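You operate a simulated robot arm through the tools that you are given. There is no shell and no other tool. Be economical: measure what you need, move in short steps, check, and stop when the job is done.

You run a simulated two-armed robot. Do the job below in one go: nothing can be reset, and whatever is moved stays where it is left.

## Task
Move the cracked brick on belt two to the orange patch.
Fine: first brush the dust off all three bricks; the belt stays switched off; put the yellow brush back. Set down upright: yellow brush. What is to be rubbed or washed off counts as gone when no trace of it is left.

The check looks at the end state, three seconds after you hand in, the way a careful person would. Anything else that was tipped, shoved, dropped, spilled or broken makes it a failure.

## Robot
Two 7-joint arms with fingered hands on one trunk, on a base that drives. Base frame: it is fixed to the floor where the robot stands at the start and does not move with it; the origin is under the middle of the robot, x ahead of it, y to its left, z up. Readings come in cm, rad, newtons and seconds.
The left shoulder is at the start at [7, 14.2, 128.9], the right one opposite. With the tool pointing down near the work surface each hand reaches from about 10 to 74 cm from the robot's upright axis, wherever it stands, measured 20 degrees to its own side. Places, roughly: main switch of belt two [70, 60, 80]; orange patch [50, 40, 80]; something [80, -20, 80]. Payload 3.6 kg a hand.
Tool frame (each hand has its own): the origin (TCP) lies between the finger pads and is the grasp point; the fingertips stand 2.5 cm ahead of it; z points along the fingers, y is the line along which they close. Largest opening 8.8 cm; the body of the gripper starts 2.9 cm behind the TCP. The gripper is a hand of 5 fingers: y runs from the thumb to the fingers, the wrist lies at [-1.3, -9.7, -16.2] in the tool frame, and closing takes about 1.5 s.
Orientation is told as [roll, pitch, yaw] about the base's x, y, z axes, in that order, counted from this pose: with the fingers straight down and the wrist toward the robot, the tool's x, y and z point along [0, 1, 0], [1, 0, 0] and [0, 0, -1] of the base frame.

## Interface
- The arms move only by the tool drive_tool. It takes "left_deltas", "right_deltas" or both (then of equal length, played together; a hand with none holds still); each is a list of rows, each an object of numbers (a shift or turn left out is 0, a gripper value left out holds the last): "dx", "dy", "dz": the shift along the tool's x, y, z in units of 50 mm (1.0 is 50 mm); "rx", "ry", "rz": the turn, a rotation vector about the tool's x, y, z in units of 4 degrees (1.0 is 4 degrees); "claw": the gripper command, from -1 (shut) to 1 (fully open), values between in proportion. In form: [{"dx": .., "dy": .., "dz": .., "rx": .., "ry": .., "rz": .., "claw": ..}, ...]. A call has 1 to 10 rows; each row shifts and turns the commanded pose from where the row before left it, along the tool's axes as they then stand. A call with a number of a shift or a turn outside -1 to 1 is refused whole. Each row takes 0.2 s and may step no farther than 5 cm and 0.15 rad from the row before; otherwise, or with a gripper value out of range, the whole call is refused. A pose out of reach is approached as far as the arm can. The call stops where the force on the tool passes 40 N (or 10 N more than at its start, if that is more) or the arm is blocked; 0.2 s more then pass. Each finger travels about 7.2 cm/s and halts on what it meets, pressing with about 28 N; the grip force reading is that of the motor and also rises with nothing between the fingers. The clock runs only during rows and for 0.2 s after the last one: add rows that do not move to give the fingers time. It gives the time, the measured TCP pose, the force on the tool (base axes), the opening and the grip force at its end, in the units of the frame above (readings bear some noise), with the torque about the TCP (base axes, N m) and any sound that the robot's microphone picked up, and new pictures: "show" is both (left out), scene, wrist or none (wrist: the cameras of the hands that moved).
- Cameras (640 x 400 px; columns grow to the right, rows downward): "scene" is now at [13.43, 1.91, 152.9]; the picture's right is [0.26, -0.97, 0.00], its down [-0.60, -0.16, -0.79] and it looks along [0.76, 0.20, -0.62] (base axes); focal length 250 px, centre (320, 200). "left" rides on the left gripper at [-5.9, -7.9, -10.5] in its tool frame; the picture's right is [-0.73, -0.32, 0.61], its down [0.62, -0.68, 0.38] and it looks along [0.29, 0.66, 0.70] (tool axes); focal length 234 px, centre (320, 200). "right" rides on the right gripper at [5.9, -7.9, -10.5] in its tool frame; the picture's right is [-0.73, 0.32, -0.61], its down [-0.62, -0.68, 0.38] and it looks along [-0.29, 0.66, 0.70] (tool axes); focal length 234 px, centre (320, 200). There is no depth. A picture from a camera that has moved, and an enlarged one, comes with that camera's place and axes in the base frame and with its lens. The place of the scene camera against the robot may be out by one fixed shift of up to 2.5 cm in any direction.
- move_column(by): slides the trunk up (or, below 0, down) by that many cm; the arms and the scene camera ride with it, the base frame stays. It gives what a move gives, with no picture.
- steer(legs): drives the robot by 1 to 6 legs, each [ahead, left, turn to the left] in cm, cm and rad, along the robot's own axes; the way and the turn of a leg run together, so that a leg with both is an arc; at most 150 cm and 3.142 rad a leg. The arms and the cameras ride along, it lands a little off, and it stops where it bumps. It gives what a move gives, and a new picture of the scene camera.
- hand_shape(shape, hand): the hand has 5 fingers and takes this shape, open, in about a second: jaw (thumb against the fingers, like two jaws); tri (thumb and two fingers); tip (a fingertip pinch); poke (one finger out to press); point (the index stretched); flat (the hand flat); cup (the hand cupped); fist (a fist). The gripper value then closes the fingers along that shape, each until it touches; the sizes above hold for jaw. It gives what a move gives, with no picture.
- aim_head(pan, tilt): turns the head with the scene camera to pan (to the left, within 1.501 rad either way) and tilt (down, from -0.506 to 1.204), counted from straight ahead of the robot. It gives what a move gives, and a new picture of the scene camera.
- enlarge(camera, box): a new picture of the part [left, top, right, bottom] of that camera's present view, enlarged. The clock stands still meanwhile.
- sign_off(): hands the job in; it is judged then, once.

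Work in short steps. Places have to be worked out from the pictures, the camera data and where the tool is seen: move nearer, look again, correct. Check each grasp and each placing, and mend what went wrong. You have 120 turns and 260 pictures in all, those below and enlarged ones among them. Open the grippers and draw the arms clear of the work before you hand the job in, unless the task says otherwise; then end with one line.

The tools are called after "Emit:" as name(argument=value, ...) on one line, values as JSON. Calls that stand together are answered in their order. drive_tool: Moves the arms, as the interface text tells. Its arguments: {"type":"object","properties":{"left_deltas":{"type":"array","items":{"type":"object","properties":{"dx":{"type":"number"},"dy":{"type":"number"},"dz":{"type":"number"},"rx":{"type":"number"},"ry":{"type":"number"},"rz":{"type":"number"},"claw":{"type":"number"}}}},"right_deltas":{"type":"array","items":{"type":"object","properties":{"dx":{"type":"number"},"dy":{"type":"number"},"dz":{"type":"number"},"rx":{"type":"number"},"ry":{"type":"number"},"rz":{"type":"number"},"claw":{"type":"number"}}}},"show":{"type":"string","enum":["both","scene","wrist","none"]}},"required":[]} The other tools are called the same way: move_column (by) slides the trunk up or down; hand_shape (shape, hand) gives the hand a shape; steer (legs) drives the base; aim_head (pan, tilt) turns the head that bears the scene camera; enlarge (camera, box) takes an enlarged picture of a part of a camera's view; sign_off () hands the job in.

At the start:

```text
t: 0.0
left_eef_pos: [37.13, 42.95, 126.28]
left_tcp_rot: [0.001, -0.001, 0.0]
left_contact_force: [-0.4, 0.2, -0.2]
left_wrist_torque: [-0.01, 0.01, 0.02]
left_width: 8.79
left_grip_force: 0.0
left_shape: jaw
right_eef_pos: [47.84, -5.65, 129.94]
right_tcp_rot: [0.0, 0.0, 0.001]
right_contact_force: [-0.3, 0.3, -0.9]
right_wrist_torque: [-0.01, -0.01, 0.01]
right_width: 8.78
right_grip_force: 0.1
right_shape: jaw
trunk travel left (down, up): [-82.5, 11.5]
robot x, y, heading: [-0.12, -0.12, 0.004]
head pan, tilt: [0.258, 0.663]
```

scene: 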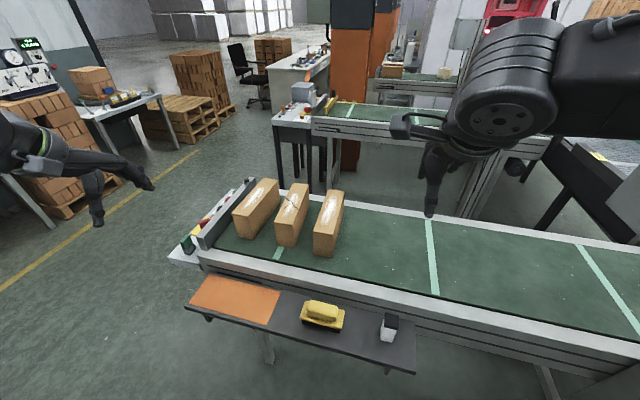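
right: 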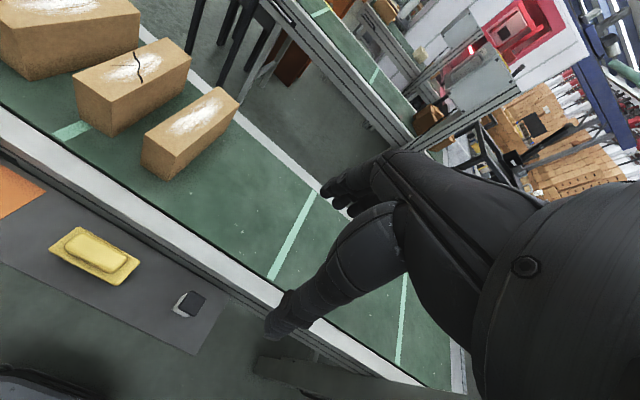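
left: 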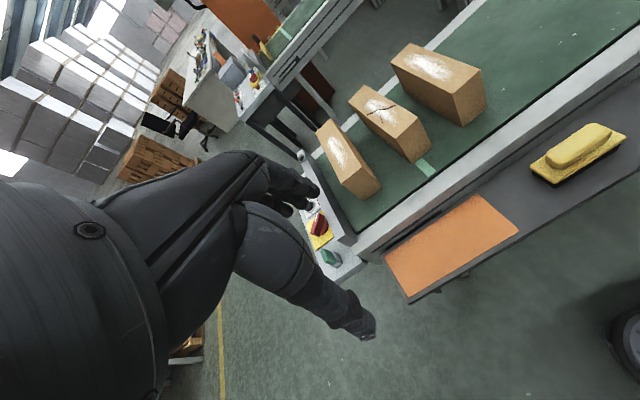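

The scene shows three dusty bricks, the middle one cracked, a shelf in front with an orange patch, a yellow brush and a small object. I enlarge both areas for details.

Emit:
enlarge(camera="scene", box=[160, 160, 420, 380])

Emit:
enlarge(camera="left", box=[280, 30, 640, 310])

Emit:
enlarge(camera="right", box=[0, 0, 260, 360])

```text
1.82 times, centred on (290, 270) of scene
camera zoom: at [13.43, 1.91, 152.9], right [0.26, -0.97, 0.0], down [-0.6, -0.16, -0.79], along [0.76, 0.2, -0.62], focal length 455 px, centre (374, 73)
```

zoom: 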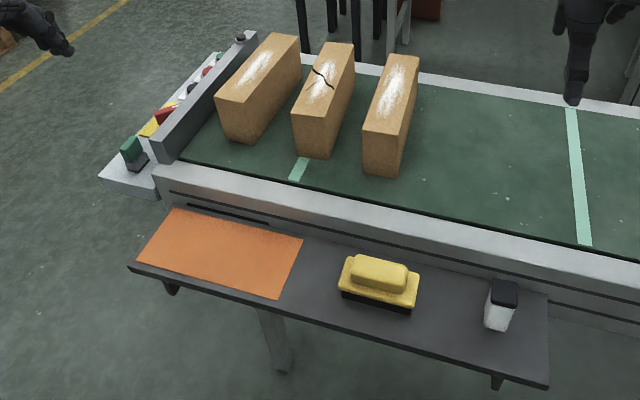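

```text
1.43 times, centred on (460, 170) of left
camera zoom: at [29.28, 37.09, 136.74], right [-0.32, -0.73, -0.61], down [-0.68, 0.62, -0.38], along [0.66, 0.29, -0.7], focal length 334 px, centre (120, 243)
```

zoom: 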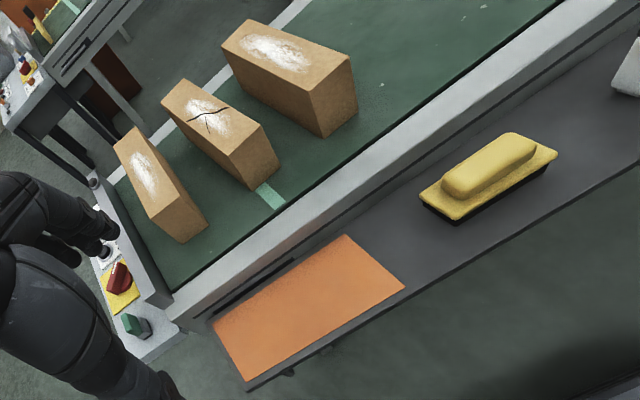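

```text
1.11 times, centred on (130, 180) of right
camera zoom: at [40.17, -0.02, 140.45], right [0.32, -0.73, 0.61], down [-0.68, -0.62, -0.38], along [0.66, -0.29, -0.7], focal length 260 px, centre (531, 222)
```

zoom: 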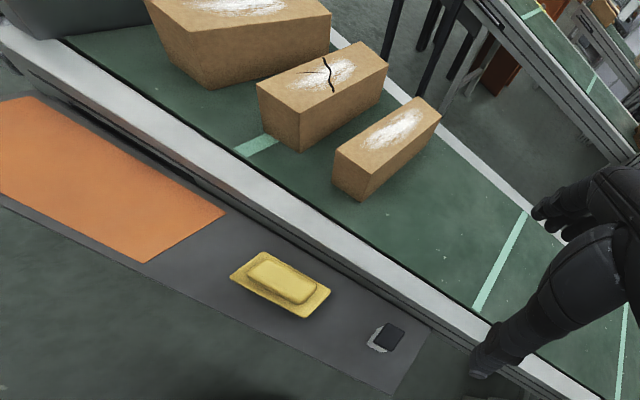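

By triangulation: brush handle top ≈(48,11,85.5), shelf z≈79.5, patch x 43–54 / y 26–51, cracked brick centre ≈(77.5,29), top z≈96.5, belt z≈86.5. The brick is at the edge of reach, so I drive a bit ahead and to the left.

Emit:
steer(legs=[[12, 12, 0]])

```text
t: 1.5
left_eef_pos: [48.96, 54.53, 126.35]
left_tcp_rot: [0.001, -0.003, 0.001]
left_contact_force: [0.0, -0.7, 0.2]
left_wrist_torque: [0.0, -0.03, 0.01]
left_width: 8.75
left_grip_force: 0.1
left_shape: jaw
right_eef_pos: [59.72, 5.98, 130.03]
right_tcp_rot: [0.0, 0.0, -0.001]
right_contact_force: [-0.4, -0.2, 0.0]
right_wrist_torque: [0.05, 0.01, -0.02]
right_width: 8.77
right_grip_force: 0.0
right_shape: jaw
trunk travel left (down, up): [-82.5, 11.5]
robot x, y, heading: [12.17, 11.98, -0.0]
head pan, tilt: [0.258, 0.663]
camera scene: at [25.13, 13.57, 152.93], right [0.26, -0.97, 0.0], down [-0.59, -0.16, -0.79], along [0.76, 0.2, -0.61], focal length 250 px, centre (320, 200)
```

scene: 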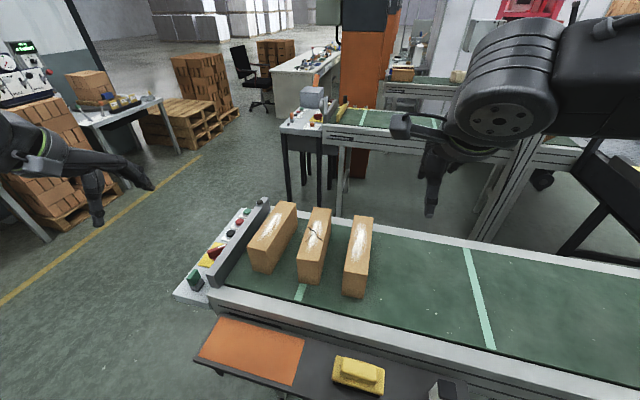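

Drive landed well. I move the right arm aside to the right, while the left hand goes above the brush at height.

Emit:
drive_tool(left_deltas=[{"dx": -0.95}, {"dx": -0.95}, {"dx": -0.95}, {"dx": -0.95}, {"dx": -0.95}, {"dx": -0.95}, {"dx": -0.95}, {"dx": -0.95}, {"dx": -0.95, "dz": 0.25}, {}], right_deltas=[{"dx": -0.99}, {"dx": -0.99}, {"dx": -0.99}, {"dx": -0.99}, {"dx": -0.99}, {"dx": -0.99}, {"dx": -0.99}, {}, {}, {}])

```text
t: 3.7
left_eef_pos: [48.93, 17.35, 126.19]
left_tcp_rot: [-0.003, -0.003, -0.002]
left_contact_force: [0.0, -0.6, -1.8]
left_wrist_torque: [-0.01, -0.04, 0.01]
left_width: 8.76
left_grip_force: 0.0
left_shape: jaw
left hand out of reach, approached as far as the arm can: row 8, 9
right_eef_pos: [59.64, -28.58, 130.03]
right_tcp_rot: [-0.001, -0.002, -0.001]
right_contact_force: [-0.1, 0.8, -0.4]
right_wrist_torque: [-0.01, 0.01, 0.0]
right_width: 8.75
right_grip_force: 0.2
right_shape: jaw
trunk travel left (down, up): [-82.5, 11.5]
robot x, y, heading: [12.09, 11.68, 0.003]
head pan, tilt: [0.258, 0.663]
camera scene: at [25.18, 13.76, 152.92], right [0.26, -0.97, 0.0], down [-0.59, -0.16, -0.79], along [0.76, 0.2, -0.61], focal length 250 px, centre (320, 200)
camera right: at [51.93, -22.8, 140.54], right [0.32, -0.73, 0.61], down [-0.68, -0.62, -0.39], along [0.66, -0.29, -0.69], focal length 234 px, centre (320, 200)
camera left: at [41.03, 11.47, 136.89], right [-0.32, -0.73, -0.61], down [-0.68, 0.62, -0.39], along [0.66, 0.29, -0.7], focal length 234 px, centre (320, 200)
```

scene: 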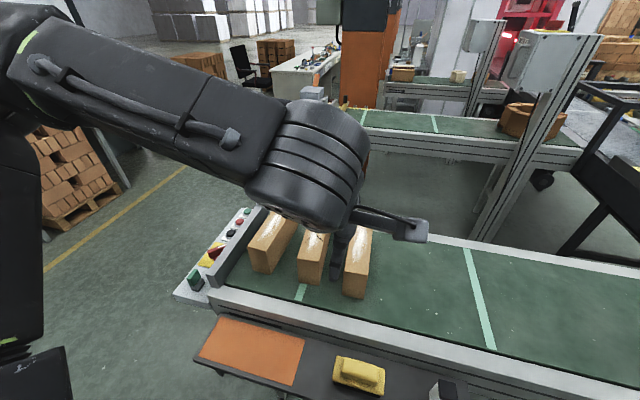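
right: 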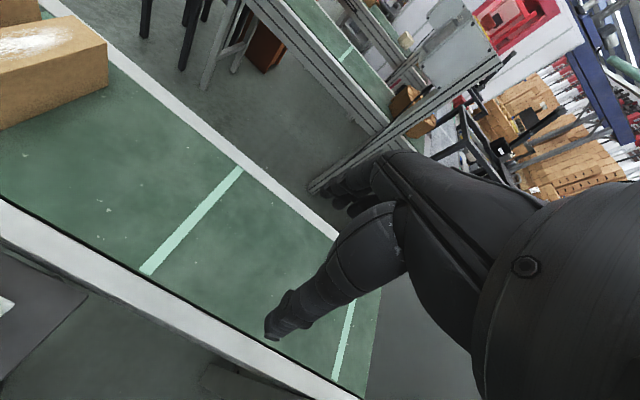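
left: 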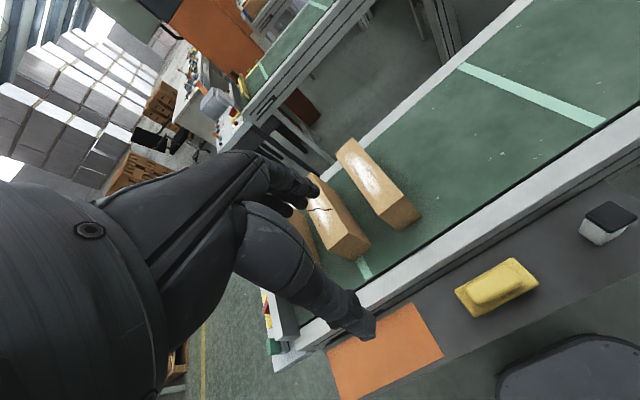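

The left hand can't go that far inward from here; I shift the robot back to the right by 12 cm so the brush lies comfortably on the left arm's side.

Emit:
steer(legs=[[0, -12, 0]])

Emit:
drive_tool(left_deltas=[{"dx": 0.6, "dz": 0.6}, {"dx": 0.3, "dz": 0.9}, {"dz": 0.9}, {}], show="both")

```text
t: 4.9
left_eef_pos: [49.16, 5.51, 126.13]
left_tcp_rot: [-0.006, 0.0, -0.002]
left_contact_force: [0.0, 0.7, -0.3]
left_wrist_torque: [-0.04, -0.01, 0.0]
left_width: 8.78
left_grip_force: 0.1
left_shape: jaw
right_eef_pos: [59.83, -40.32, 130.05]
right_tcp_rot: [-0.002, -0.001, 0.001]
right_contact_force: [-0.4, 0.1, 0.8]
right_wrist_torque: [0.0, -0.02, 0.0]
right_width: 8.75
right_grip_force: 0.0
right_shape: jaw
trunk travel left (down, up): [-82.5, 11.5]
robot x, y, heading: [11.72, 0.04, -0.0]
head pan, tilt: [0.258, 0.663]
camera scene: at [25.39, 2.11, 152.9], right [0.26, -0.97, 0.0], down [-0.6, -0.16, -0.79], along [0.76, 0.2, -0.62], focal length 250 px, centre (320, 200)
```

scene: 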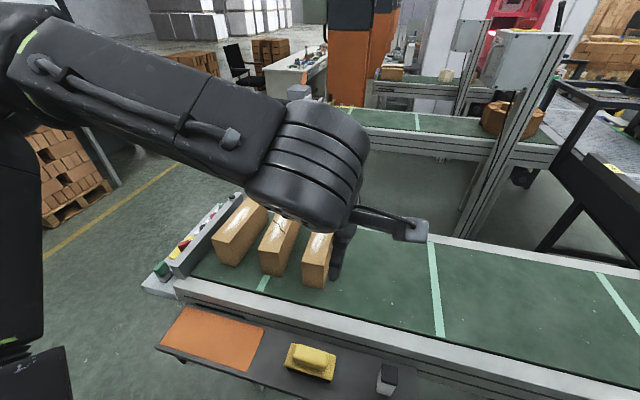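

```text
t: 5.9
left_eef_pos: [50.22, 9.22, 114.29]
left_tcp_rot: [-0.003, 0.001, 0.0]
left_contact_force: [0.3, 0.3, -0.2]
left_wrist_torque: [-0.01, -0.01, 0.0]
left_width: 8.8
left_grip_force: 0.0
left_shape: jaw
left hand out of reach, approached as far as the arm can: row 2, 3
right_eef_pos: [59.8, -40.44, 130.16]
right_tcp_rot: [0.0, -0.003, 0.001]
right_contact_force: [0.9, 0.5, -0.5]
right_wrist_torque: [-0.01, -0.02, -0.03]
right_width: 8.75
right_grip_force: 0.0
right_shape: jaw
trunk travel left (down, up): [-82.5, 11.5]
robot x, y, heading: [11.73, -0.25, 0.003]
head pan, tilt: [0.258, 0.663]
camera scene: at [25.26, 1.94, 152.91], right [0.26, -0.97, 0.0], down [-0.59, -0.16, -0.79], along [0.76, 0.2, -0.62], focal length 250 px, centre (320, 200)
camera left: at [42.35, 3.49, 125.02], right [-0.32, -0.73, -0.61], down [-0.68, 0.62, -0.38], along [0.66, 0.29, -0.7], focal length 234 px, centre (320, 200)
```

scene: 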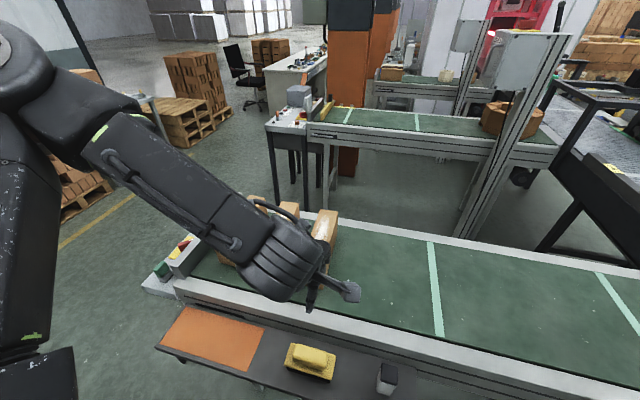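
left: 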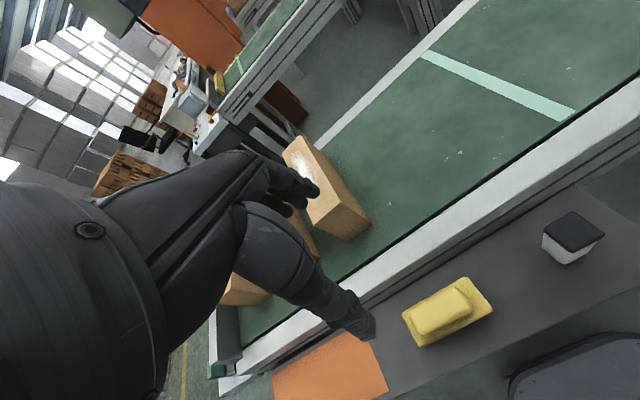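

The wrist sits too near the shoulder at this height. I raise the trunk for leverage, then continue down in small steps.

Emit:
move_column(by=10)

Emit:
drive_tool(left_deltas=[{"dz": 0.8}, {"dz": 0.8}, {"dz": 0.8}, {"dz": 0.8}, {}], show="wrist")

```text
t: 7.2
left_eef_pos: [50.32, 9.19, 124.35]
left_tcp_rot: [-0.002, 0.002, -0.002]
left_contact_force: [0.0, -0.4, -0.7]
left_wrist_torque: [0.0, -0.02, 0.04]
left_width: 8.77
left_grip_force: 0.0
left_shape: jaw
right_eef_pos: [59.95, -40.42, 139.96]
right_tcp_rot: [-0.001, 0.0, 0.0]
right_contact_force: [1.0, 0.3, -0.6]
right_wrist_torque: [0.03, 0.0, 0.03]
right_width: 8.77
right_grip_force: 0.0
right_shape: jaw
trunk travel left (down, up): [-92.5, 1.5]
robot x, y, heading: [11.83, 0.07, -0.004]
head pan, tilt: [0.258, 0.663]
```

```text
t: 8.4
left_eef_pos: [50.96, 13.4, 111.67]
left_tcp_rot: [-0.003, 0.002, -0.002]
left_contact_force: [0.4, 0.9, -0.2]
left_wrist_torque: [-0.02, -0.01, 0.02]
left_width: 8.79
left_grip_force: 0.2
left_shape: jaw
left hand out of reach, approached as far as the arm can: row 2, 3, 4
right_eef_pos: [59.92, -40.46, 139.88]
right_tcp_rot: [0.0, 0.0, -0.001]
right_contact_force: [0.6, -1.1, 0.6]
right_wrist_torque: [-0.02, -0.02, 0.01]
right_width: 8.77
right_grip_force: 0.2
right_shape: jaw
trunk travel left (down, up): [-92.5, 1.5]
robot x, y, heading: [11.79, -0.13, -0.001]
head pan, tilt: [0.258, 0.663]
camera left: at [43.1, 7.63, 122.37], right [-0.33, -0.73, -0.6], down [-0.68, 0.62, -0.38], along [0.66, 0.29, -0.7], focal length 234 px, centre (320, 200)
```

left: 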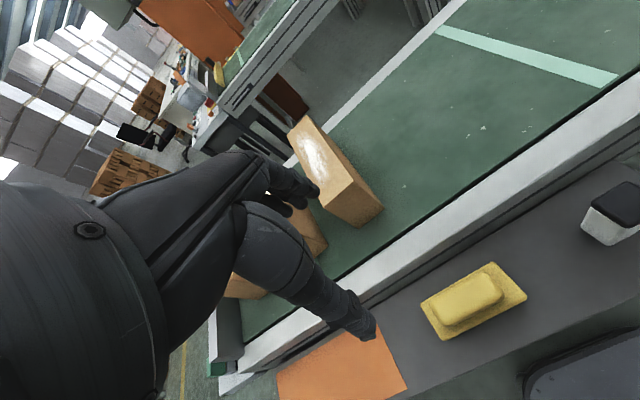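

The left arm hits a joint limit this far inward. I back the robot off and to the right, so that the brush lies more to the left front.

Emit:
steer(legs=[[-10, -16, 0]])

Emit:
drive_tool(left_deltas=[{"dx": 0.8}, {"dx": 0.8}, {"dx": 0.6, "dy": 0.5}, {"dx": 0.4, "dy": 0.7}, {}], show="wrist")

```text
t: 9.5
left_eef_pos: [46.74, 7.43, 111.82]
left_tcp_rot: [-0.004, 0.0, 0.0]
left_contact_force: [-0.6, -0.2, 0.3]
left_wrist_torque: [0.03, 0.06, 0.0]
left_width: 8.79
left_grip_force: 0.1
left_shape: jaw
right_eef_pos: [55.83, -45.86, 140.74]
right_tcp_rot: [0.001, -0.018, 0.019]
right_contact_force: [-3.8, 12.7, 12.8]
right_wrist_torque: [-0.38, -0.73, 0.52]
right_width: 8.77
right_grip_force: 0.0
right_shape: jaw
trunk travel left (down, up): [-92.5, 1.5]
robot x, y, heading: [8.09, -6.22, 0.006]
head pan, tilt: [0.258, 0.663]
stopped in leg 1: the force on the tool passed its limit at 61 N (the readings are from after the stop); the commanded pose is now the measured one
camera scene: at [21.1, -4.14, 162.95], right [0.26, -0.97, 0.0], down [-0.59, -0.16, -0.79], along [0.76, 0.2, -0.61], focal length 250 px, centre (320, 200)
```

scene: 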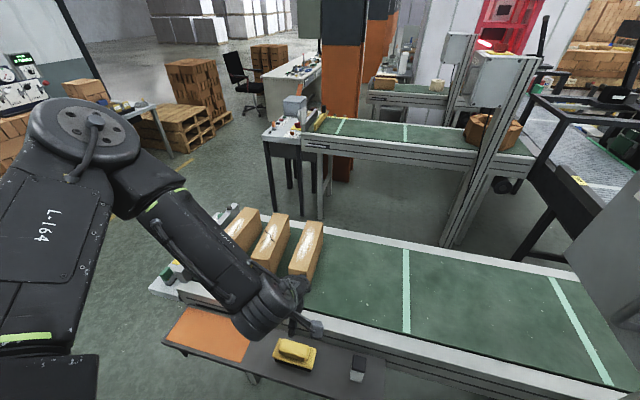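

```text
t: 10.7
left_eef_pos: [52.68, 20.78, 111.8]
left_tcp_rot: [-0.008, -0.001, -0.001]
left_contact_force: [0.0, 0.0, -0.1]
left_wrist_torque: [-0.01, -0.01, -0.01]
left_width: 8.76
left_grip_force: 0.0
left_shape: jaw
right_eef_pos: [55.69, -45.66, 140.58]
right_tcp_rot: [-0.003, -0.014, 0.016]
right_contact_force: [-5.4, 7.3, 16.3]
right_wrist_torque: [-0.53, -0.85, 0.23]
right_width: 8.77
right_grip_force: 0.0
right_shape: jaw
trunk travel left (down, up): [-92.5, 1.5]
robot x, y, heading: [8.5, -6.21, 0.003]
head pan, tilt: [0.258, 0.663]
camera left: at [44.92, 14.9, 122.44], right [-0.32, -0.73, -0.6], down [-0.68, 0.62, -0.39], along [0.66, 0.28, -0.7], focal length 234 px, centre (320, 200)
```

left: 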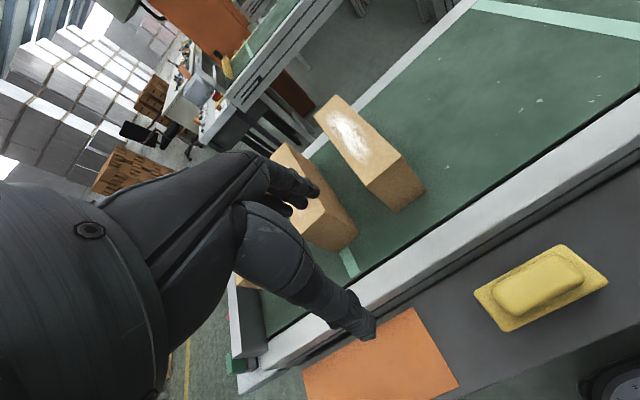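

The right hand bumped something on its right. I look that way.

Emit:
aim_head(pan=-0.8, tilt=0.5)

```text
t: 12.0
left_eef_pos: [52.8, 20.57, 111.71]
left_tcp_rot: [-0.006, 0.001, 0.0]
left_contact_force: [0.4, 0.6, -0.5]
left_wrist_torque: [-0.02, -0.01, 0.04]
left_width: 8.77
left_grip_force: 0.0
left_shape: jaw
right_eef_pos: [55.84, -45.57, 140.66]
right_tcp_rot: [-0.002, -0.014, 0.015]
right_contact_force: [-3.9, 7.0, 16.3]
right_wrist_torque: [-0.5, -0.85, 0.22]
right_width: 8.79
right_grip_force: 0.0
right_shape: jaw
trunk travel left (down, up): [-92.5, 1.5]
robot x, y, heading: [8.19, -6.14, -0.001]
head pan, tilt: [-0.799, 0.499]
camera scene: at [19.11, -12.45, 164.42], right [-0.72, -0.7, 0.0], down [-0.33, 0.34, -0.88], along [0.61, -0.63, -0.47], focal length 250 px, centre (320, 200)
```

scene: 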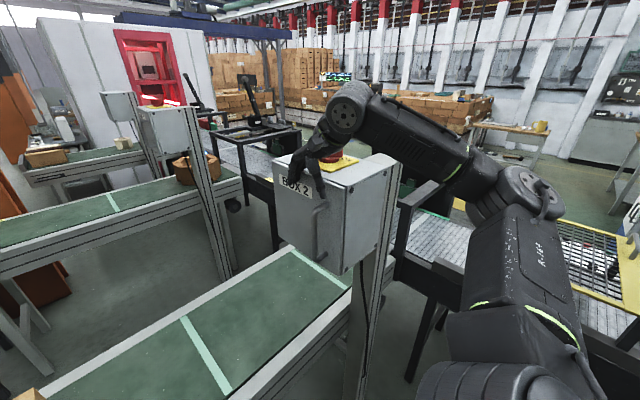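

The right hand touches the "BOX 2" control box. I lift it gently off: up and left, then well clear.

Emit:
drive_tool(right_deltas=[{"dz": -0.6}, {"dz": -0.8, "dx": 0.3}, {"dx": 0.9, "dz": -0.2}, {"dx": 0.9}, {"dx": 0.9, "dy": -0.3}, {"dx": 0.9, "dy": -0.5}, {}], show="scene")

Emit:
enlarge(camera="scene", box=[240, 120, 440, 300])

```text
refused: row 6 steps farther than a row can; nothing moved
```

```text
2.22 times, centred on (340, 210) of scene
camera zoom: at [19.11, -12.45, 164.42], right [-0.72, -0.7, 0.0], down [-0.33, 0.34, -0.88], along [0.61, -0.63, -0.47], focal length 556 px, centre (276, 178)
```

zoom: 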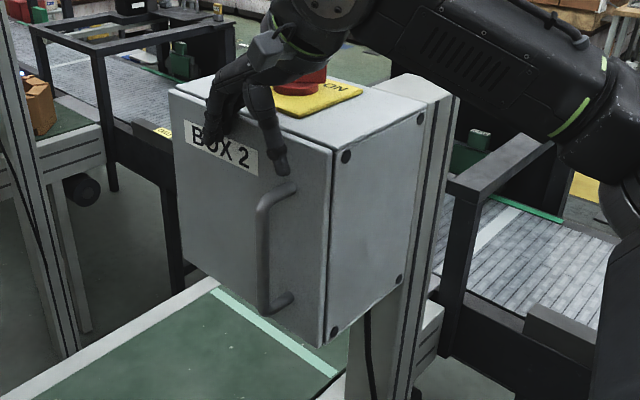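

The fingers touch the door face that looks toward +y; I withdraw straight in +y, then up.

Emit:
drive_tool(right_deltas=[{"dx": 0.4, "dz": -0.1}, {"dx": 0.8, "dz": -0.3}, {"dx": 0.8, "dz": -0.4}, {"dx": 0.9}, {"dx": 0.9}, {"dx": 0.5}, {}], show="scene")

Emit:
enlarge(camera="scene", box=[240, 120, 440, 300])

```text
t: 13.6
left_eef_pos: [53.13, 19.94, 111.64]
left_tcp_rot: [-0.003, 0.003, -0.001]
left_contact_force: [-0.1, 0.2, 0.0]
left_wrist_torque: [0.02, 0.0, -0.01]
left_width: 8.78
left_grip_force: 0.0
left_shape: jaw
right_eef_pos: [55.67, -24.81, 144.24]
right_tcp_rot: [0.005, -0.011, 0.016]
right_contact_force: [0.5, -0.4, -0.2]
right_wrist_torque: [0.01, -0.03, 0.01]
right_width: 8.8
right_grip_force: 0.0
right_shape: jaw
trunk travel left (down, up): [-92.5, 1.5]
robot x, y, heading: [8.1, -6.15, 0.001]
head pan, tilt: [-0.799, 0.499]
camera scene: at [19.55, -13.19, 164.36], right [-0.72, -0.7, 0.0], down [-0.33, 0.34, -0.88], along [0.61, -0.63, -0.48], focal length 250 px, centre (320, 200)
```

scene: 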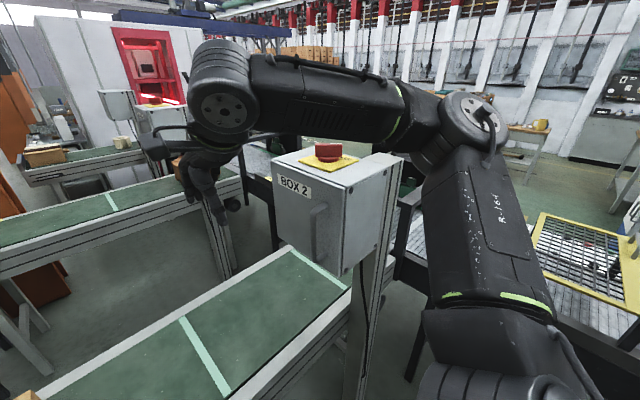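

```text
2.22 times, centred on (340, 210) of scene
camera zoom: at [19.55, -13.19, 164.36], right [-0.72, -0.7, 0.0], down [-0.33, 0.34, -0.88], along [0.61, -0.63, -0.48], focal length 556 px, centre (276, 178)
```

zoom: 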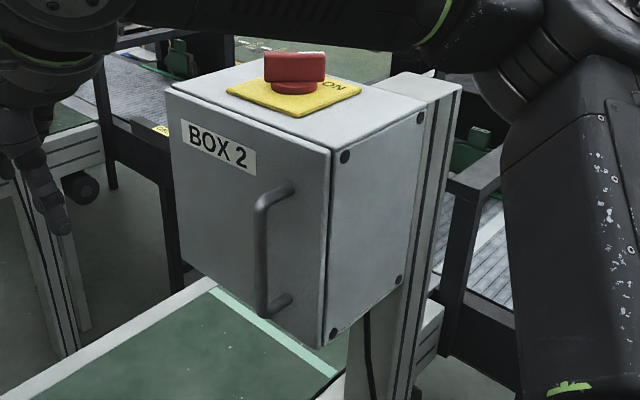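

Right hand is clear and the box looks untouched. Now try the left hand toward above the brush (48, 11) from the present base position.

Emit:
drive_tool(left_deltas=[{"dz": 0.6}, {"dz": 0.6}, {"dx": -0.7, "dy": -0.4}, {"dx": -0.7, "dy": -0.4}, {"dx": -0.4, "dy": -0.2}, {}], show="wrist")

```text
t: 15.0
left_eef_pos: [48.18, 12.22, 107.06]
left_tcp_rot: [-0.003, 0.005, -0.002]
left_contact_force: [-0.2, -0.6, 0.5]
left_wrist_torque: [0.01, 0.0, 0.02]
left_width: 8.78
left_grip_force: 0.0
left_shape: jaw
left hand out of reach, approached as far as the arm can: row 4, 5
right_eef_pos: [55.74, -24.63, 144.42]
right_tcp_rot: [0.005, -0.009, 0.015]
right_contact_force: [-0.4, -0.4, -0.4]
right_wrist_torque: [-0.02, 0.03, -0.03]
right_width: 8.79
right_grip_force: 0.0
right_shape: jaw
trunk travel left (down, up): [-92.5, 1.5]
robot x, y, heading: [8.22, -5.99, -0.0]
head pan, tilt: [-0.799, 0.499]
camera left: at [40.34, 6.45, 117.78], right [-0.33, -0.73, -0.6], down [-0.68, 0.62, -0.38], along [0.66, 0.29, -0.7], focal length 234 px, centre (320, 200)
```

left: 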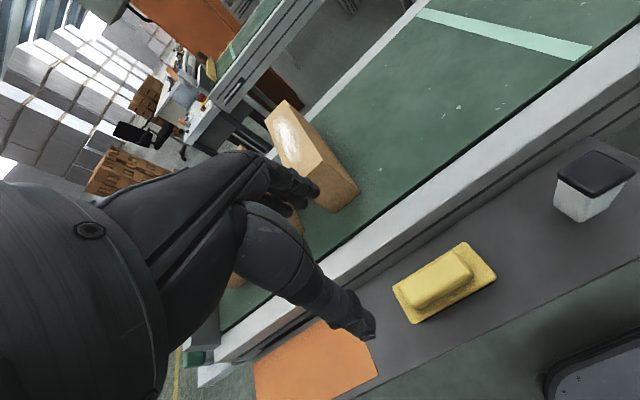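

Hand is at (48.2, 12.2, 107), near the target; I'll lower vertically by the trunk. First an enlarged look at the brush to fix its pose.

Emit:
enlarge(camera="left", box=[370, 210, 530, 340])

Emit:
aim_head(pan=0.25, tilt=0.9)

```text
3.08 times, centred on (450, 275) of left
camera zoom: at [40.34, 6.45, 117.78], right [-0.33, -0.73, -0.6], down [-0.68, 0.62, -0.38], along [0.66, 0.29, -0.7], focal length 720 px, centre (-80, -31)
```

zoom: 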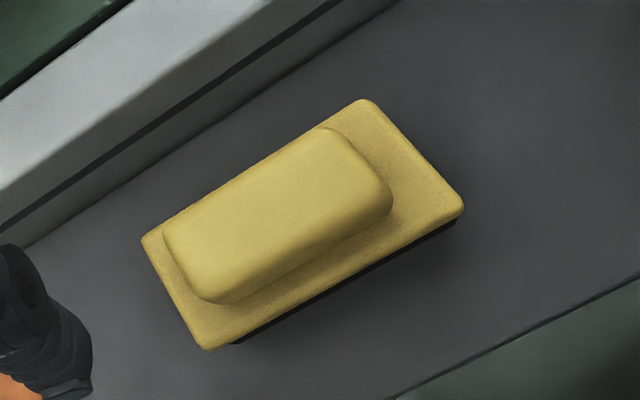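

```text
t: 16.3
left_eef_pos: [48.16, 12.14, 107.11]
left_tcp_rot: [-0.003, 0.004, -0.001]
left_contact_force: [0.3, 0.3, 0.5]
left_wrist_torque: [0.01, 0.01, 0.0]
left_width: 8.78
left_grip_force: 0.1
left_shape: jaw
right_eef_pos: [55.7, -24.75, 144.43]
right_tcp_rot: [0.002, -0.008, 0.015]
right_contact_force: [-0.1, -0.4, -0.3]
right_wrist_torque: [-0.01, 0.03, -0.01]
right_width: 8.79
right_grip_force: 0.1
right_shape: jaw
trunk travel left (down, up): [-92.5, 1.5]
robot x, y, heading: [8.15, -6.34, 0.002]
head pan, tilt: [0.25, 0.901]
camera scene: at [20.59, -4.67, 160.98], right [0.25, -0.97, 0.0], down [-0.76, -0.19, -0.62], along [0.6, 0.15, -0.78], focal length 250 px, centre (320, 200)
```

scene: 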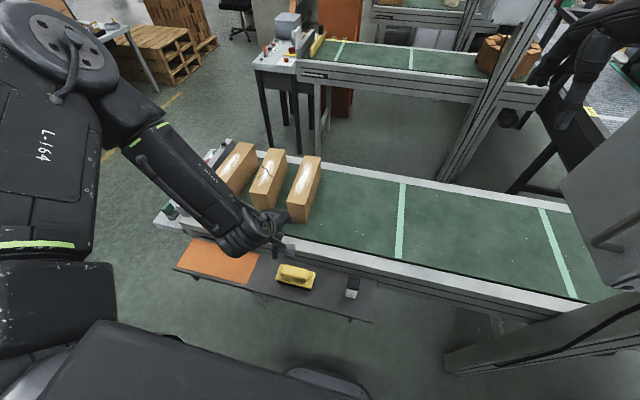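

The brush handle is centred at ≈(47.9, 10.7), aligned with y, about 3.7 wide, top ≈85.3. I lower the trunk 15 cm and look.

Emit:
move_column(by=-15)

Emit:
drive_tool(left_deltas=[{"dx": -0.3, "dy": -0.06}, {}])

```text
t: 18.1
left_eef_pos: [48.11, 12.17, 92.13]
left_tcp_rot: [-0.005, 0.003, -0.002]
left_contact_force: [0.4, -0.1, -0.3]
left_wrist_torque: [0.03, -0.02, 0.02]
left_width: 8.77
left_grip_force: 0.1
left_shape: jaw
right_eef_pos: [55.8, -24.7, 129.51]
right_tcp_rot: [0.002, -0.008, 0.016]
right_contact_force: [0.4, -0.2, -0.3]
right_wrist_torque: [-0.01, -0.01, 0.01]
right_width: 8.77
right_grip_force: 0.0
right_shape: jaw
trunk travel left (down, up): [-77.5, 16.5]
robot x, y, heading: [8.48, -6.22, 0.005]
head pan, tilt: [0.25, 0.901]
```

```text
t: 18.7
left_eef_pos: [47.9, 11.18, 92.87]
left_tcp_rot: [-0.003, 0.004, -0.004]
left_contact_force: [-0.5, 0.2, 0.2]
left_wrist_torque: [0.01, 0.01, -0.01]
left_width: 8.78
left_grip_force: 0.1
left_shape: jaw
left hand out of reach, approached as far as the arm can: row 1
right_eef_pos: [55.75, -24.66, 129.4]
right_tcp_rot: [0.001, -0.008, 0.015]
right_contact_force: [0.2, 0.0, -0.3]
right_wrist_torque: [0.02, 0.0, 0.03]
right_width: 8.78
right_grip_force: 0.1
right_shape: jaw
trunk travel left (down, up): [-77.5, 16.5]
robot x, y, heading: [8.09, -6.07, -0.0]
head pan, tilt: [0.25, 0.901]
camera scene: at [20.58, -4.66, 145.97], right [0.25, -0.97, 0.0], down [-0.76, -0.19, -0.62], along [0.6, 0.15, -0.78], focal length 250 px, centre (320, 200)
camera left: at [40.1, 5.5, 103.5], right [-0.33, -0.73, -0.6], down [-0.68, 0.62, -0.38], along [0.65, 0.29, -0.7], focal length 234 px, centre (320, 200)
```

scene: 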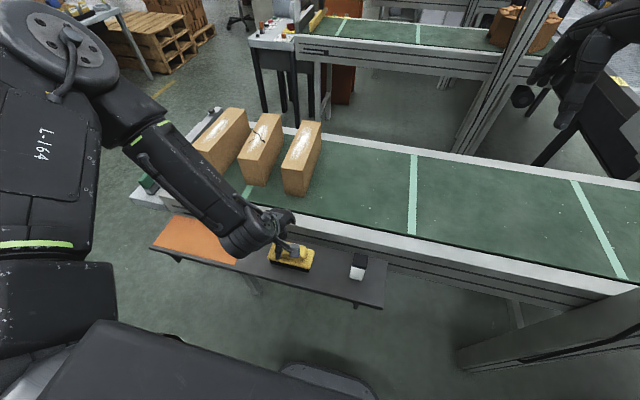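
left: 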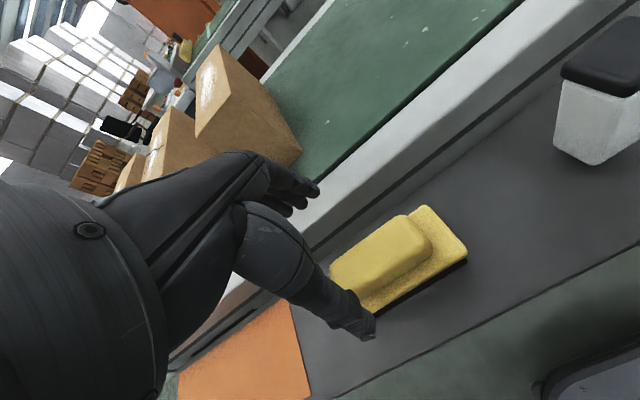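

Hand is centred well over the handle (plate top ≈81.8, handle top ≈85). I lower the trunk 8 cm so the tips straddle the handle just above the plate.

Emit:
move_column(by=-7.5)

Emit:
enlarge(camera="left", box=[200, 120, 520, 360])

Emit:
enlarge(camera="scene", box=[200, 140, 400, 280])

```text
t: 19.8
left_eef_pos: [47.85, 11.29, 85.42]
left_tcp_rot: [-0.004, 0.004, -0.003]
left_contact_force: [-0.6, 0.2, 0.3]
left_wrist_torque: [-0.02, -0.02, 0.02]
left_width: 8.77
left_grip_force: 0.0
left_shape: jaw
right_eef_pos: [55.79, -24.58, 121.9]
right_tcp_rot: [0.001, -0.009, 0.017]
right_contact_force: [0.3, 0.6, -0.6]
right_wrist_torque: [-0.01, -0.03, 0.0]
right_width: 8.78
right_grip_force: 0.1
right_shape: jaw
trunk travel left (down, up): [-70.0, 24.0]
robot x, y, heading: [8.12, -6.24, -0.001]
head pan, tilt: [0.25, 0.901]
```

```text
1.67 times, centred on (360, 240) of left
camera zoom: at [40.11, 5.5, 96.0], right [-0.33, -0.73, -0.6], down [-0.68, 0.62, -0.38], along [0.65, 0.29, -0.7], focal length 390 px, centre (253, 133)
```

zoom: 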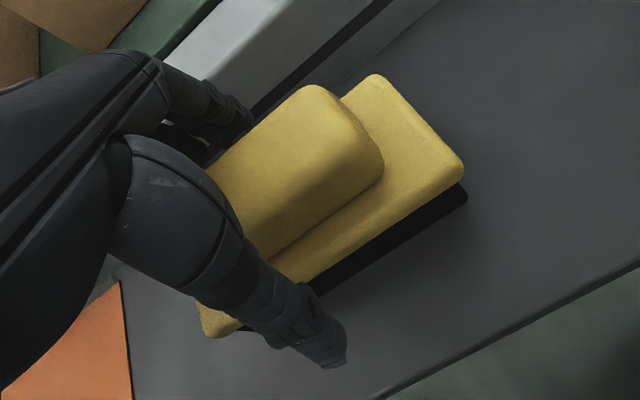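

```text
2.86 times, centred on (300, 210) of scene
camera zoom: at [20.57, -4.66, 138.48], right [0.25, -0.97, 0.0], down [-0.76, -0.19, -0.62], along [0.6, 0.15, -0.78], focal length 715 px, centre (377, 171)
```

zoom: 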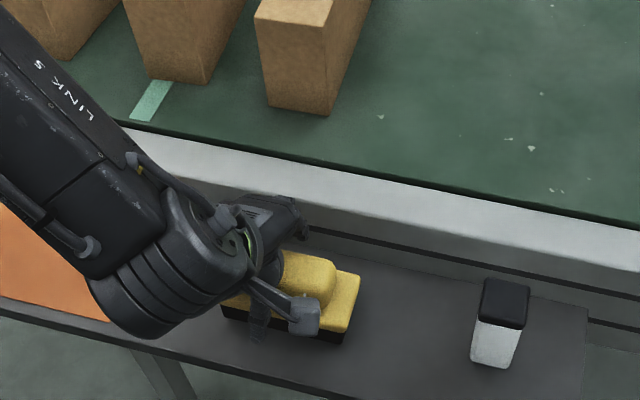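

The fingers straddle the handle with tips just above the plate. Close the left hand.

Emit:
drive_tool(left_deltas=[{"claw": -1}, {}, {}, {}, {}, {}, {}, {}], show="none")

Emit:
enlarge(camera="left", box=[200, 120, 520, 360])

Emit:
enlarge(camera="scene", box=[200, 140, 400, 280])

```text
t: 21.6
left_eef_pos: [47.78, 11.25, 85.38]
left_tcp_rot: [-0.004, 0.002, -0.003]
left_contact_force: [4.3, 0.4, 17.2]
left_wrist_torque: [0.06, -0.23, -0.01]
left_width: 3.97
left_grip_force: 28.1
left_shape: jaw
right_eef_pos: [55.6, -24.68, 121.99]
right_tcp_rot: [0.001, -0.011, 0.016]
right_contact_force: [-0.2, 0.3, 1.4]
right_wrist_torque: [-0.02, 0.01, -0.02]
right_width: 8.8
right_grip_force: 0.1
right_shape: jaw
trunk travel left (down, up): [-70.0, 24.0]
robot x, y, heading: [7.85, -6.24, 0.003]
head pan, tilt: [0.25, 0.901]
```

```text
1.67 times, centred on (360, 240) of left
camera zoom: at [40.05, 5.45, 96.06], right [-0.33, -0.73, -0.6], down [-0.68, 0.62, -0.38], along [0.66, 0.29, -0.7], focal length 390 px, centre (253, 133)
```

zoom: 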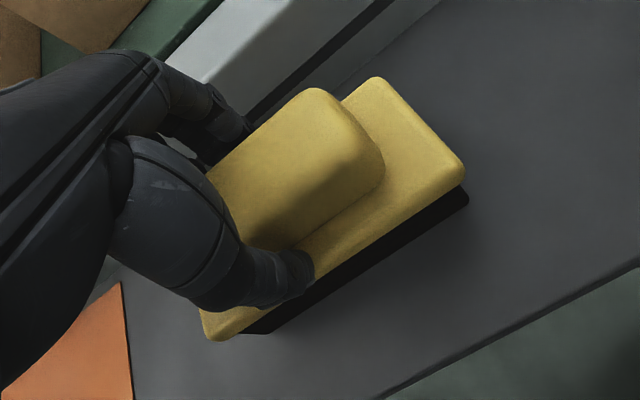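

```text
2.86 times, centred on (300, 210) of scene
camera zoom: at [20.45, -4.73, 138.5], right [0.25, -0.97, 0.0], down [-0.76, -0.19, -0.62], along [0.6, 0.15, -0.78], focal length 715 px, centre (377, 171)
```

zoom: 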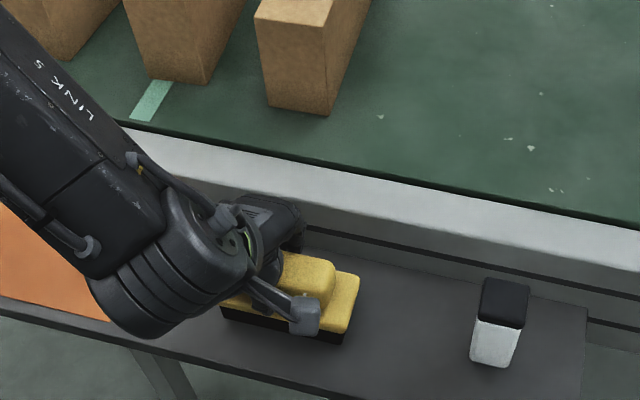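

Brush gripped (3.97 cm wide) with TCP at (47.8, 11.25, 85.4) — remember for return. Lift by the trunk.

Emit:
move_column(by=23)

Emit:
enlarge(camera="left", box=[0, 0, 640, 400])

Emit:
enlarge(camera="scene", box=[100, 100, 420, 300])

```text
t: 24.0
left_eef_pos: [47.99, 11.26, 108.25]
left_tcp_rot: [-0.003, 0.005, -0.004]
left_contact_force: [0.8, -0.8, -1.8]
left_wrist_torque: [0.01, 0.01, -0.01]
left_width: 3.85
left_grip_force: 28.0
left_shape: jaw
right_eef_pos: [55.84, -24.47, 144.82]
right_tcp_rot: [0.003, -0.009, 0.014]
right_contact_force: [0.4, -0.2, 0.6]
right_wrist_torque: [0.04, 0.02, -0.01]
right_width: 8.79
right_grip_force: 0.3
right_shape: jaw
trunk travel left (down, up): [-93.0, 1.0]
robot x, y, heading: [8.2, -6.29, 0.004]
head pan, tilt: [0.25, 0.901]
```

```text
1.00 times, centred on (320, 200) of left (not enlarged: the box is as wide or as high as the picture)
camera zoom: at [40.13, 5.51, 118.99], right [-0.33, -0.73, -0.6], down [-0.68, 0.62, -0.38], along [0.65, 0.29, -0.7], focal length 234 px, centre (320, 200)
```

zoom: 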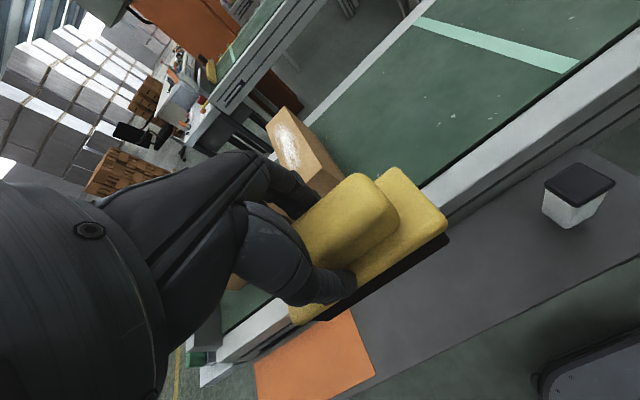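

```text
2.00 times, centred on (260, 200) of scene
camera zoom: at [20.61, -4.66, 161.47], right [0.25, -0.97, 0.0], down [-0.76, -0.19, -0.62], along [0.6, 0.15, -0.78], focal length 500 px, centre (440, 200)
```

zoom: 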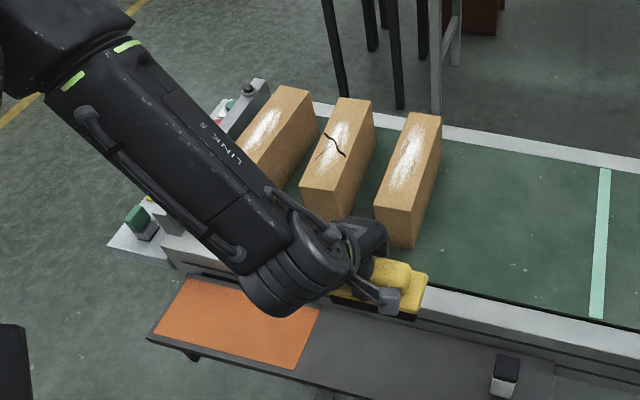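

Brush is held firmly. Drive ahead 12 and left 10, so the bricks are in a good working range; brush bottom (≈102) clears the brick tops (≈96.5).

Emit:
steer(legs=[[12, 10, 0]])

Emit:
enlarge(camera="left", box=[0, 0, 640, 400])

```text
t: 25.4
left_eef_pos: [59.96, 21.07, 108.48]
left_tcp_rot: [-0.002, 0.003, -0.005]
left_contact_force: [-0.7, 0.8, -1.9]
left_wrist_torque: [0.03, -0.05, 0.0]
left_width: 3.85
left_grip_force: 27.9
left_shape: jaw
right_eef_pos: [67.61, -14.93, 144.93]
right_tcp_rot: [0.004, -0.011, 0.014]
right_contact_force: [0.3, -0.8, 0.4]
right_wrist_torque: [0.03, 0.01, 0.02]
right_width: 8.8
right_grip_force: 0.1
right_shape: jaw
trunk travel left (down, up): [-93.0, 1.0]
robot x, y, heading: [20.28, 3.99, 0.0]
head pan, tilt: [0.25, 0.901]
camera scene: at [32.43, 5.09, 161.5], right [0.25, -0.97, 0.0], down [-0.76, -0.19, -0.62], along [0.6, 0.15, -0.78], focal length 250 px, centre (320, 200)
```

scene: 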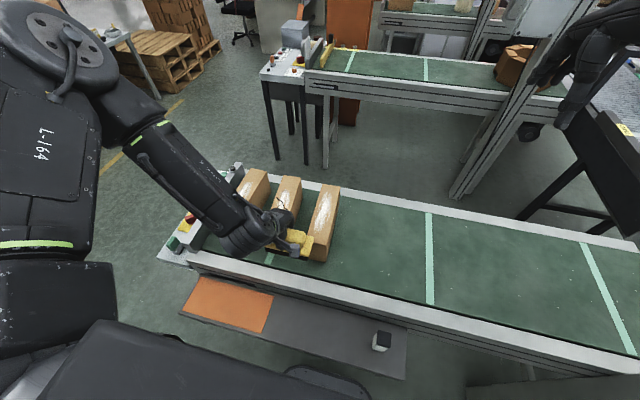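

```text
1.00 times, centred on (320, 200) of left (not enlarged: the box is as wide or as high as the picture)
camera zoom: at [52.04, 15.32, 119.09], right [-0.33, -0.73, -0.6], down [-0.68, 0.62, -0.38], along [0.66, 0.29, -0.7], focal length 234 px, centre (320, 200)
```

zoom: 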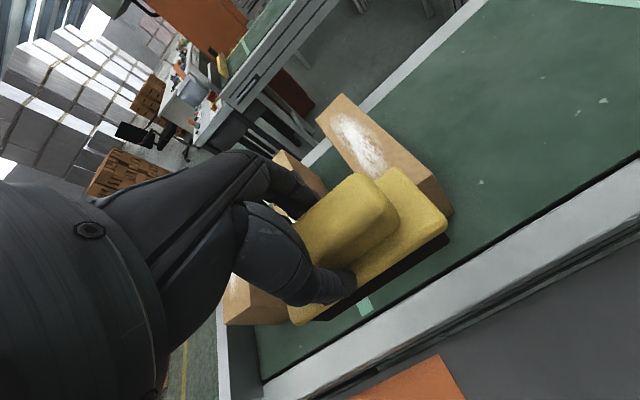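

Right brick verified: centre ≈(77, 15.7), dust x≈69–84.5. I move the brush above its near end (67, 16.4) and lower to just above the top.

Emit:
drive_tool(left_deltas=[{"dx": -0.47, "dy": 0.7}, {"dx": -0.47, "dy": 0.7}, {"dz": 0.5}, {"dz": 0.3}, {}], show="both")

```text
t: 26.6
left_eef_pos: [66.38, 20.57, 108.92]
left_tcp_rot: [-0.004, 0.006, -0.003]
left_contact_force: [0.2, -0.4, -1.8]
left_wrist_torque: [0.01, 0.0, 0.04]
left_width: 3.84
left_grip_force: 27.7
left_shape: jaw
left hand out of reach, approached as far as the arm can: row 1, 2, 3, 4
right_eef_pos: [67.89, -14.73, 144.79]
right_tcp_rot: [0.002, -0.01, 0.015]
right_contact_force: [0.0, -0.3, 0.7]
right_wrist_torque: [0.02, 0.01, -0.01]
right_width: 8.77
right_grip_force: 0.1
right_shape: jaw
trunk travel left (down, up): [-93.0, 1.0]
robot x, y, heading: [20.34, 3.9, 0.001]
head pan, tilt: [0.25, 0.901]
camera scene: at [32.74, 5.25, 161.47], right [0.25, -0.97, 0.0], down [-0.76, -0.19, -0.62], along [0.6, 0.15, -0.78], focal length 250 px, centre (320, 200)
camera left: at [58.49, 14.84, 119.77], right [-0.33, -0.73, -0.6], down [-0.68, 0.62, -0.38], along [0.65, 0.28, -0.7], focal length 234 px, centre (320, 200)
```

scene: 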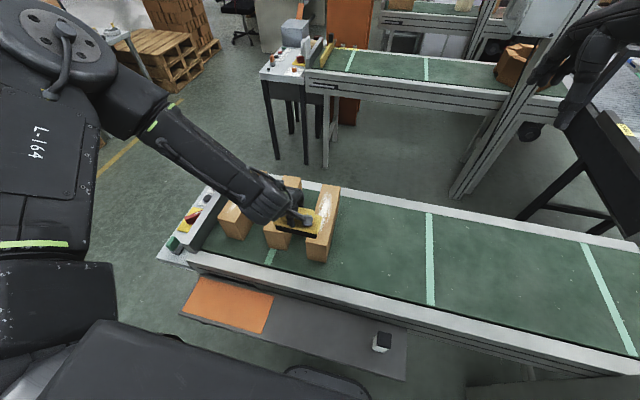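
left: 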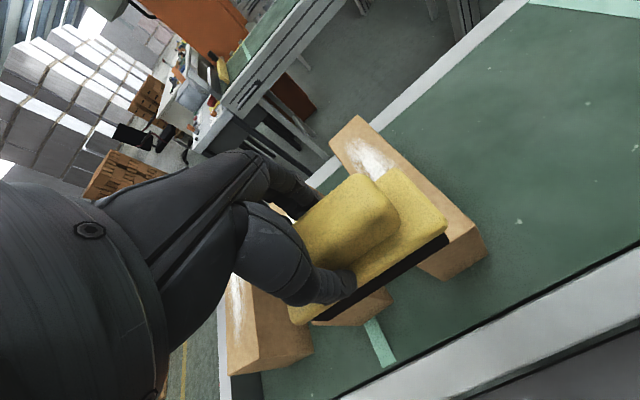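

Inward limit of the left arm again (needs ≥~20 cm to the left of the axis). I shift the base right 9 cm.

Emit:
steer(legs=[[0, -9, 0]])

Emit:
drive_tool(left_deltas=[{"dx": 0.5}, {"dx": 0.45, "dz": 0.2}, {"dz": 0.3}, {}], show="wrist")

```text
t: 27.7
left_eef_pos: [66.39, 12.51, 108.86]
left_tcp_rot: [-0.013, 0.006, -0.003]
left_contact_force: [-1.2, 0.4, -1.4]
left_wrist_torque: [-0.03, 0.01, 0.01]
left_width: 3.84
left_grip_force: 28.6
left_shape: jaw
right_eef_pos: [68.03, -22.54, 145.07]
right_tcp_rot: [-0.005, -0.008, 0.016]
right_contact_force: [-0.4, 0.8, 0.6]
right_wrist_torque: [-0.01, 0.02, 0.0]
right_width: 8.79
right_grip_force: 0.1
right_shape: jaw
trunk travel left (down, up): [-93.0, 1.0]
robot x, y, heading: [20.55, -5.38, 0.002]
head pan, tilt: [0.25, 0.901]
camera scene: at [32.75, -2.51, 161.45], right [0.25, -0.97, 0.01], down [-0.76, -0.2, -0.62], along [0.6, 0.15, -0.78], focal length 250 px, centre (320, 200)
```

scene: 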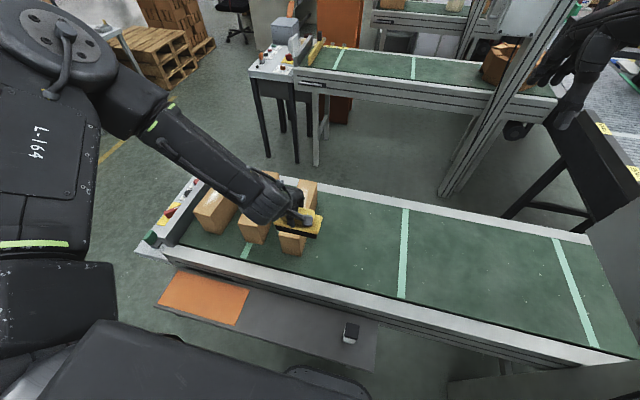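

```text
t: 28.7
left_eef_pos: [66.41, 16.34, 106.52]
left_tcp_rot: [-0.004, 0.006, -0.004]
left_contact_force: [0.1, -0.2, -0.8]
left_wrist_torque: [0.02, -0.01, -0.03]
left_width: 3.86
left_grip_force: 28.3
left_shape: jaw
right_eef_pos: [67.91, -23.98, 144.92]
right_tcp_rot: [0.004, -0.009, 0.015]
right_contact_force: [0.1, -0.1, 0.0]
right_wrist_torque: [0.0, -0.02, 0.01]
right_width: 8.78
right_grip_force: 0.0
right_shape: jaw
trunk travel left (down, up): [-93.0, 1.0]
robot x, y, heading: [20.73, -5.04, 0.001]
head pan, tilt: [0.25, 0.901]
camera left: at [58.52, 10.61, 117.22], right [-0.33, -0.73, -0.6], down [-0.68, 0.62, -0.38], along [0.65, 0.28, -0.7], focal length 234 px, centre (320, 200)
```

left: 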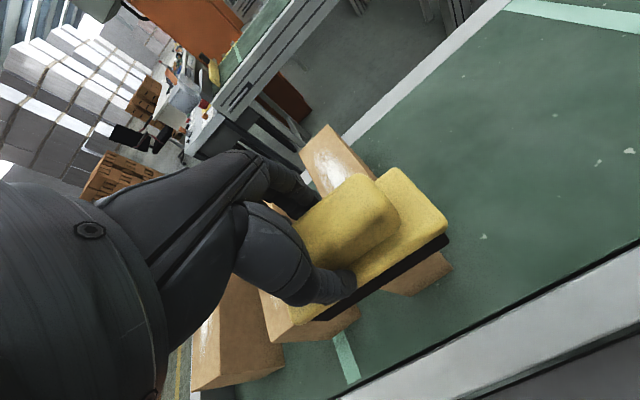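

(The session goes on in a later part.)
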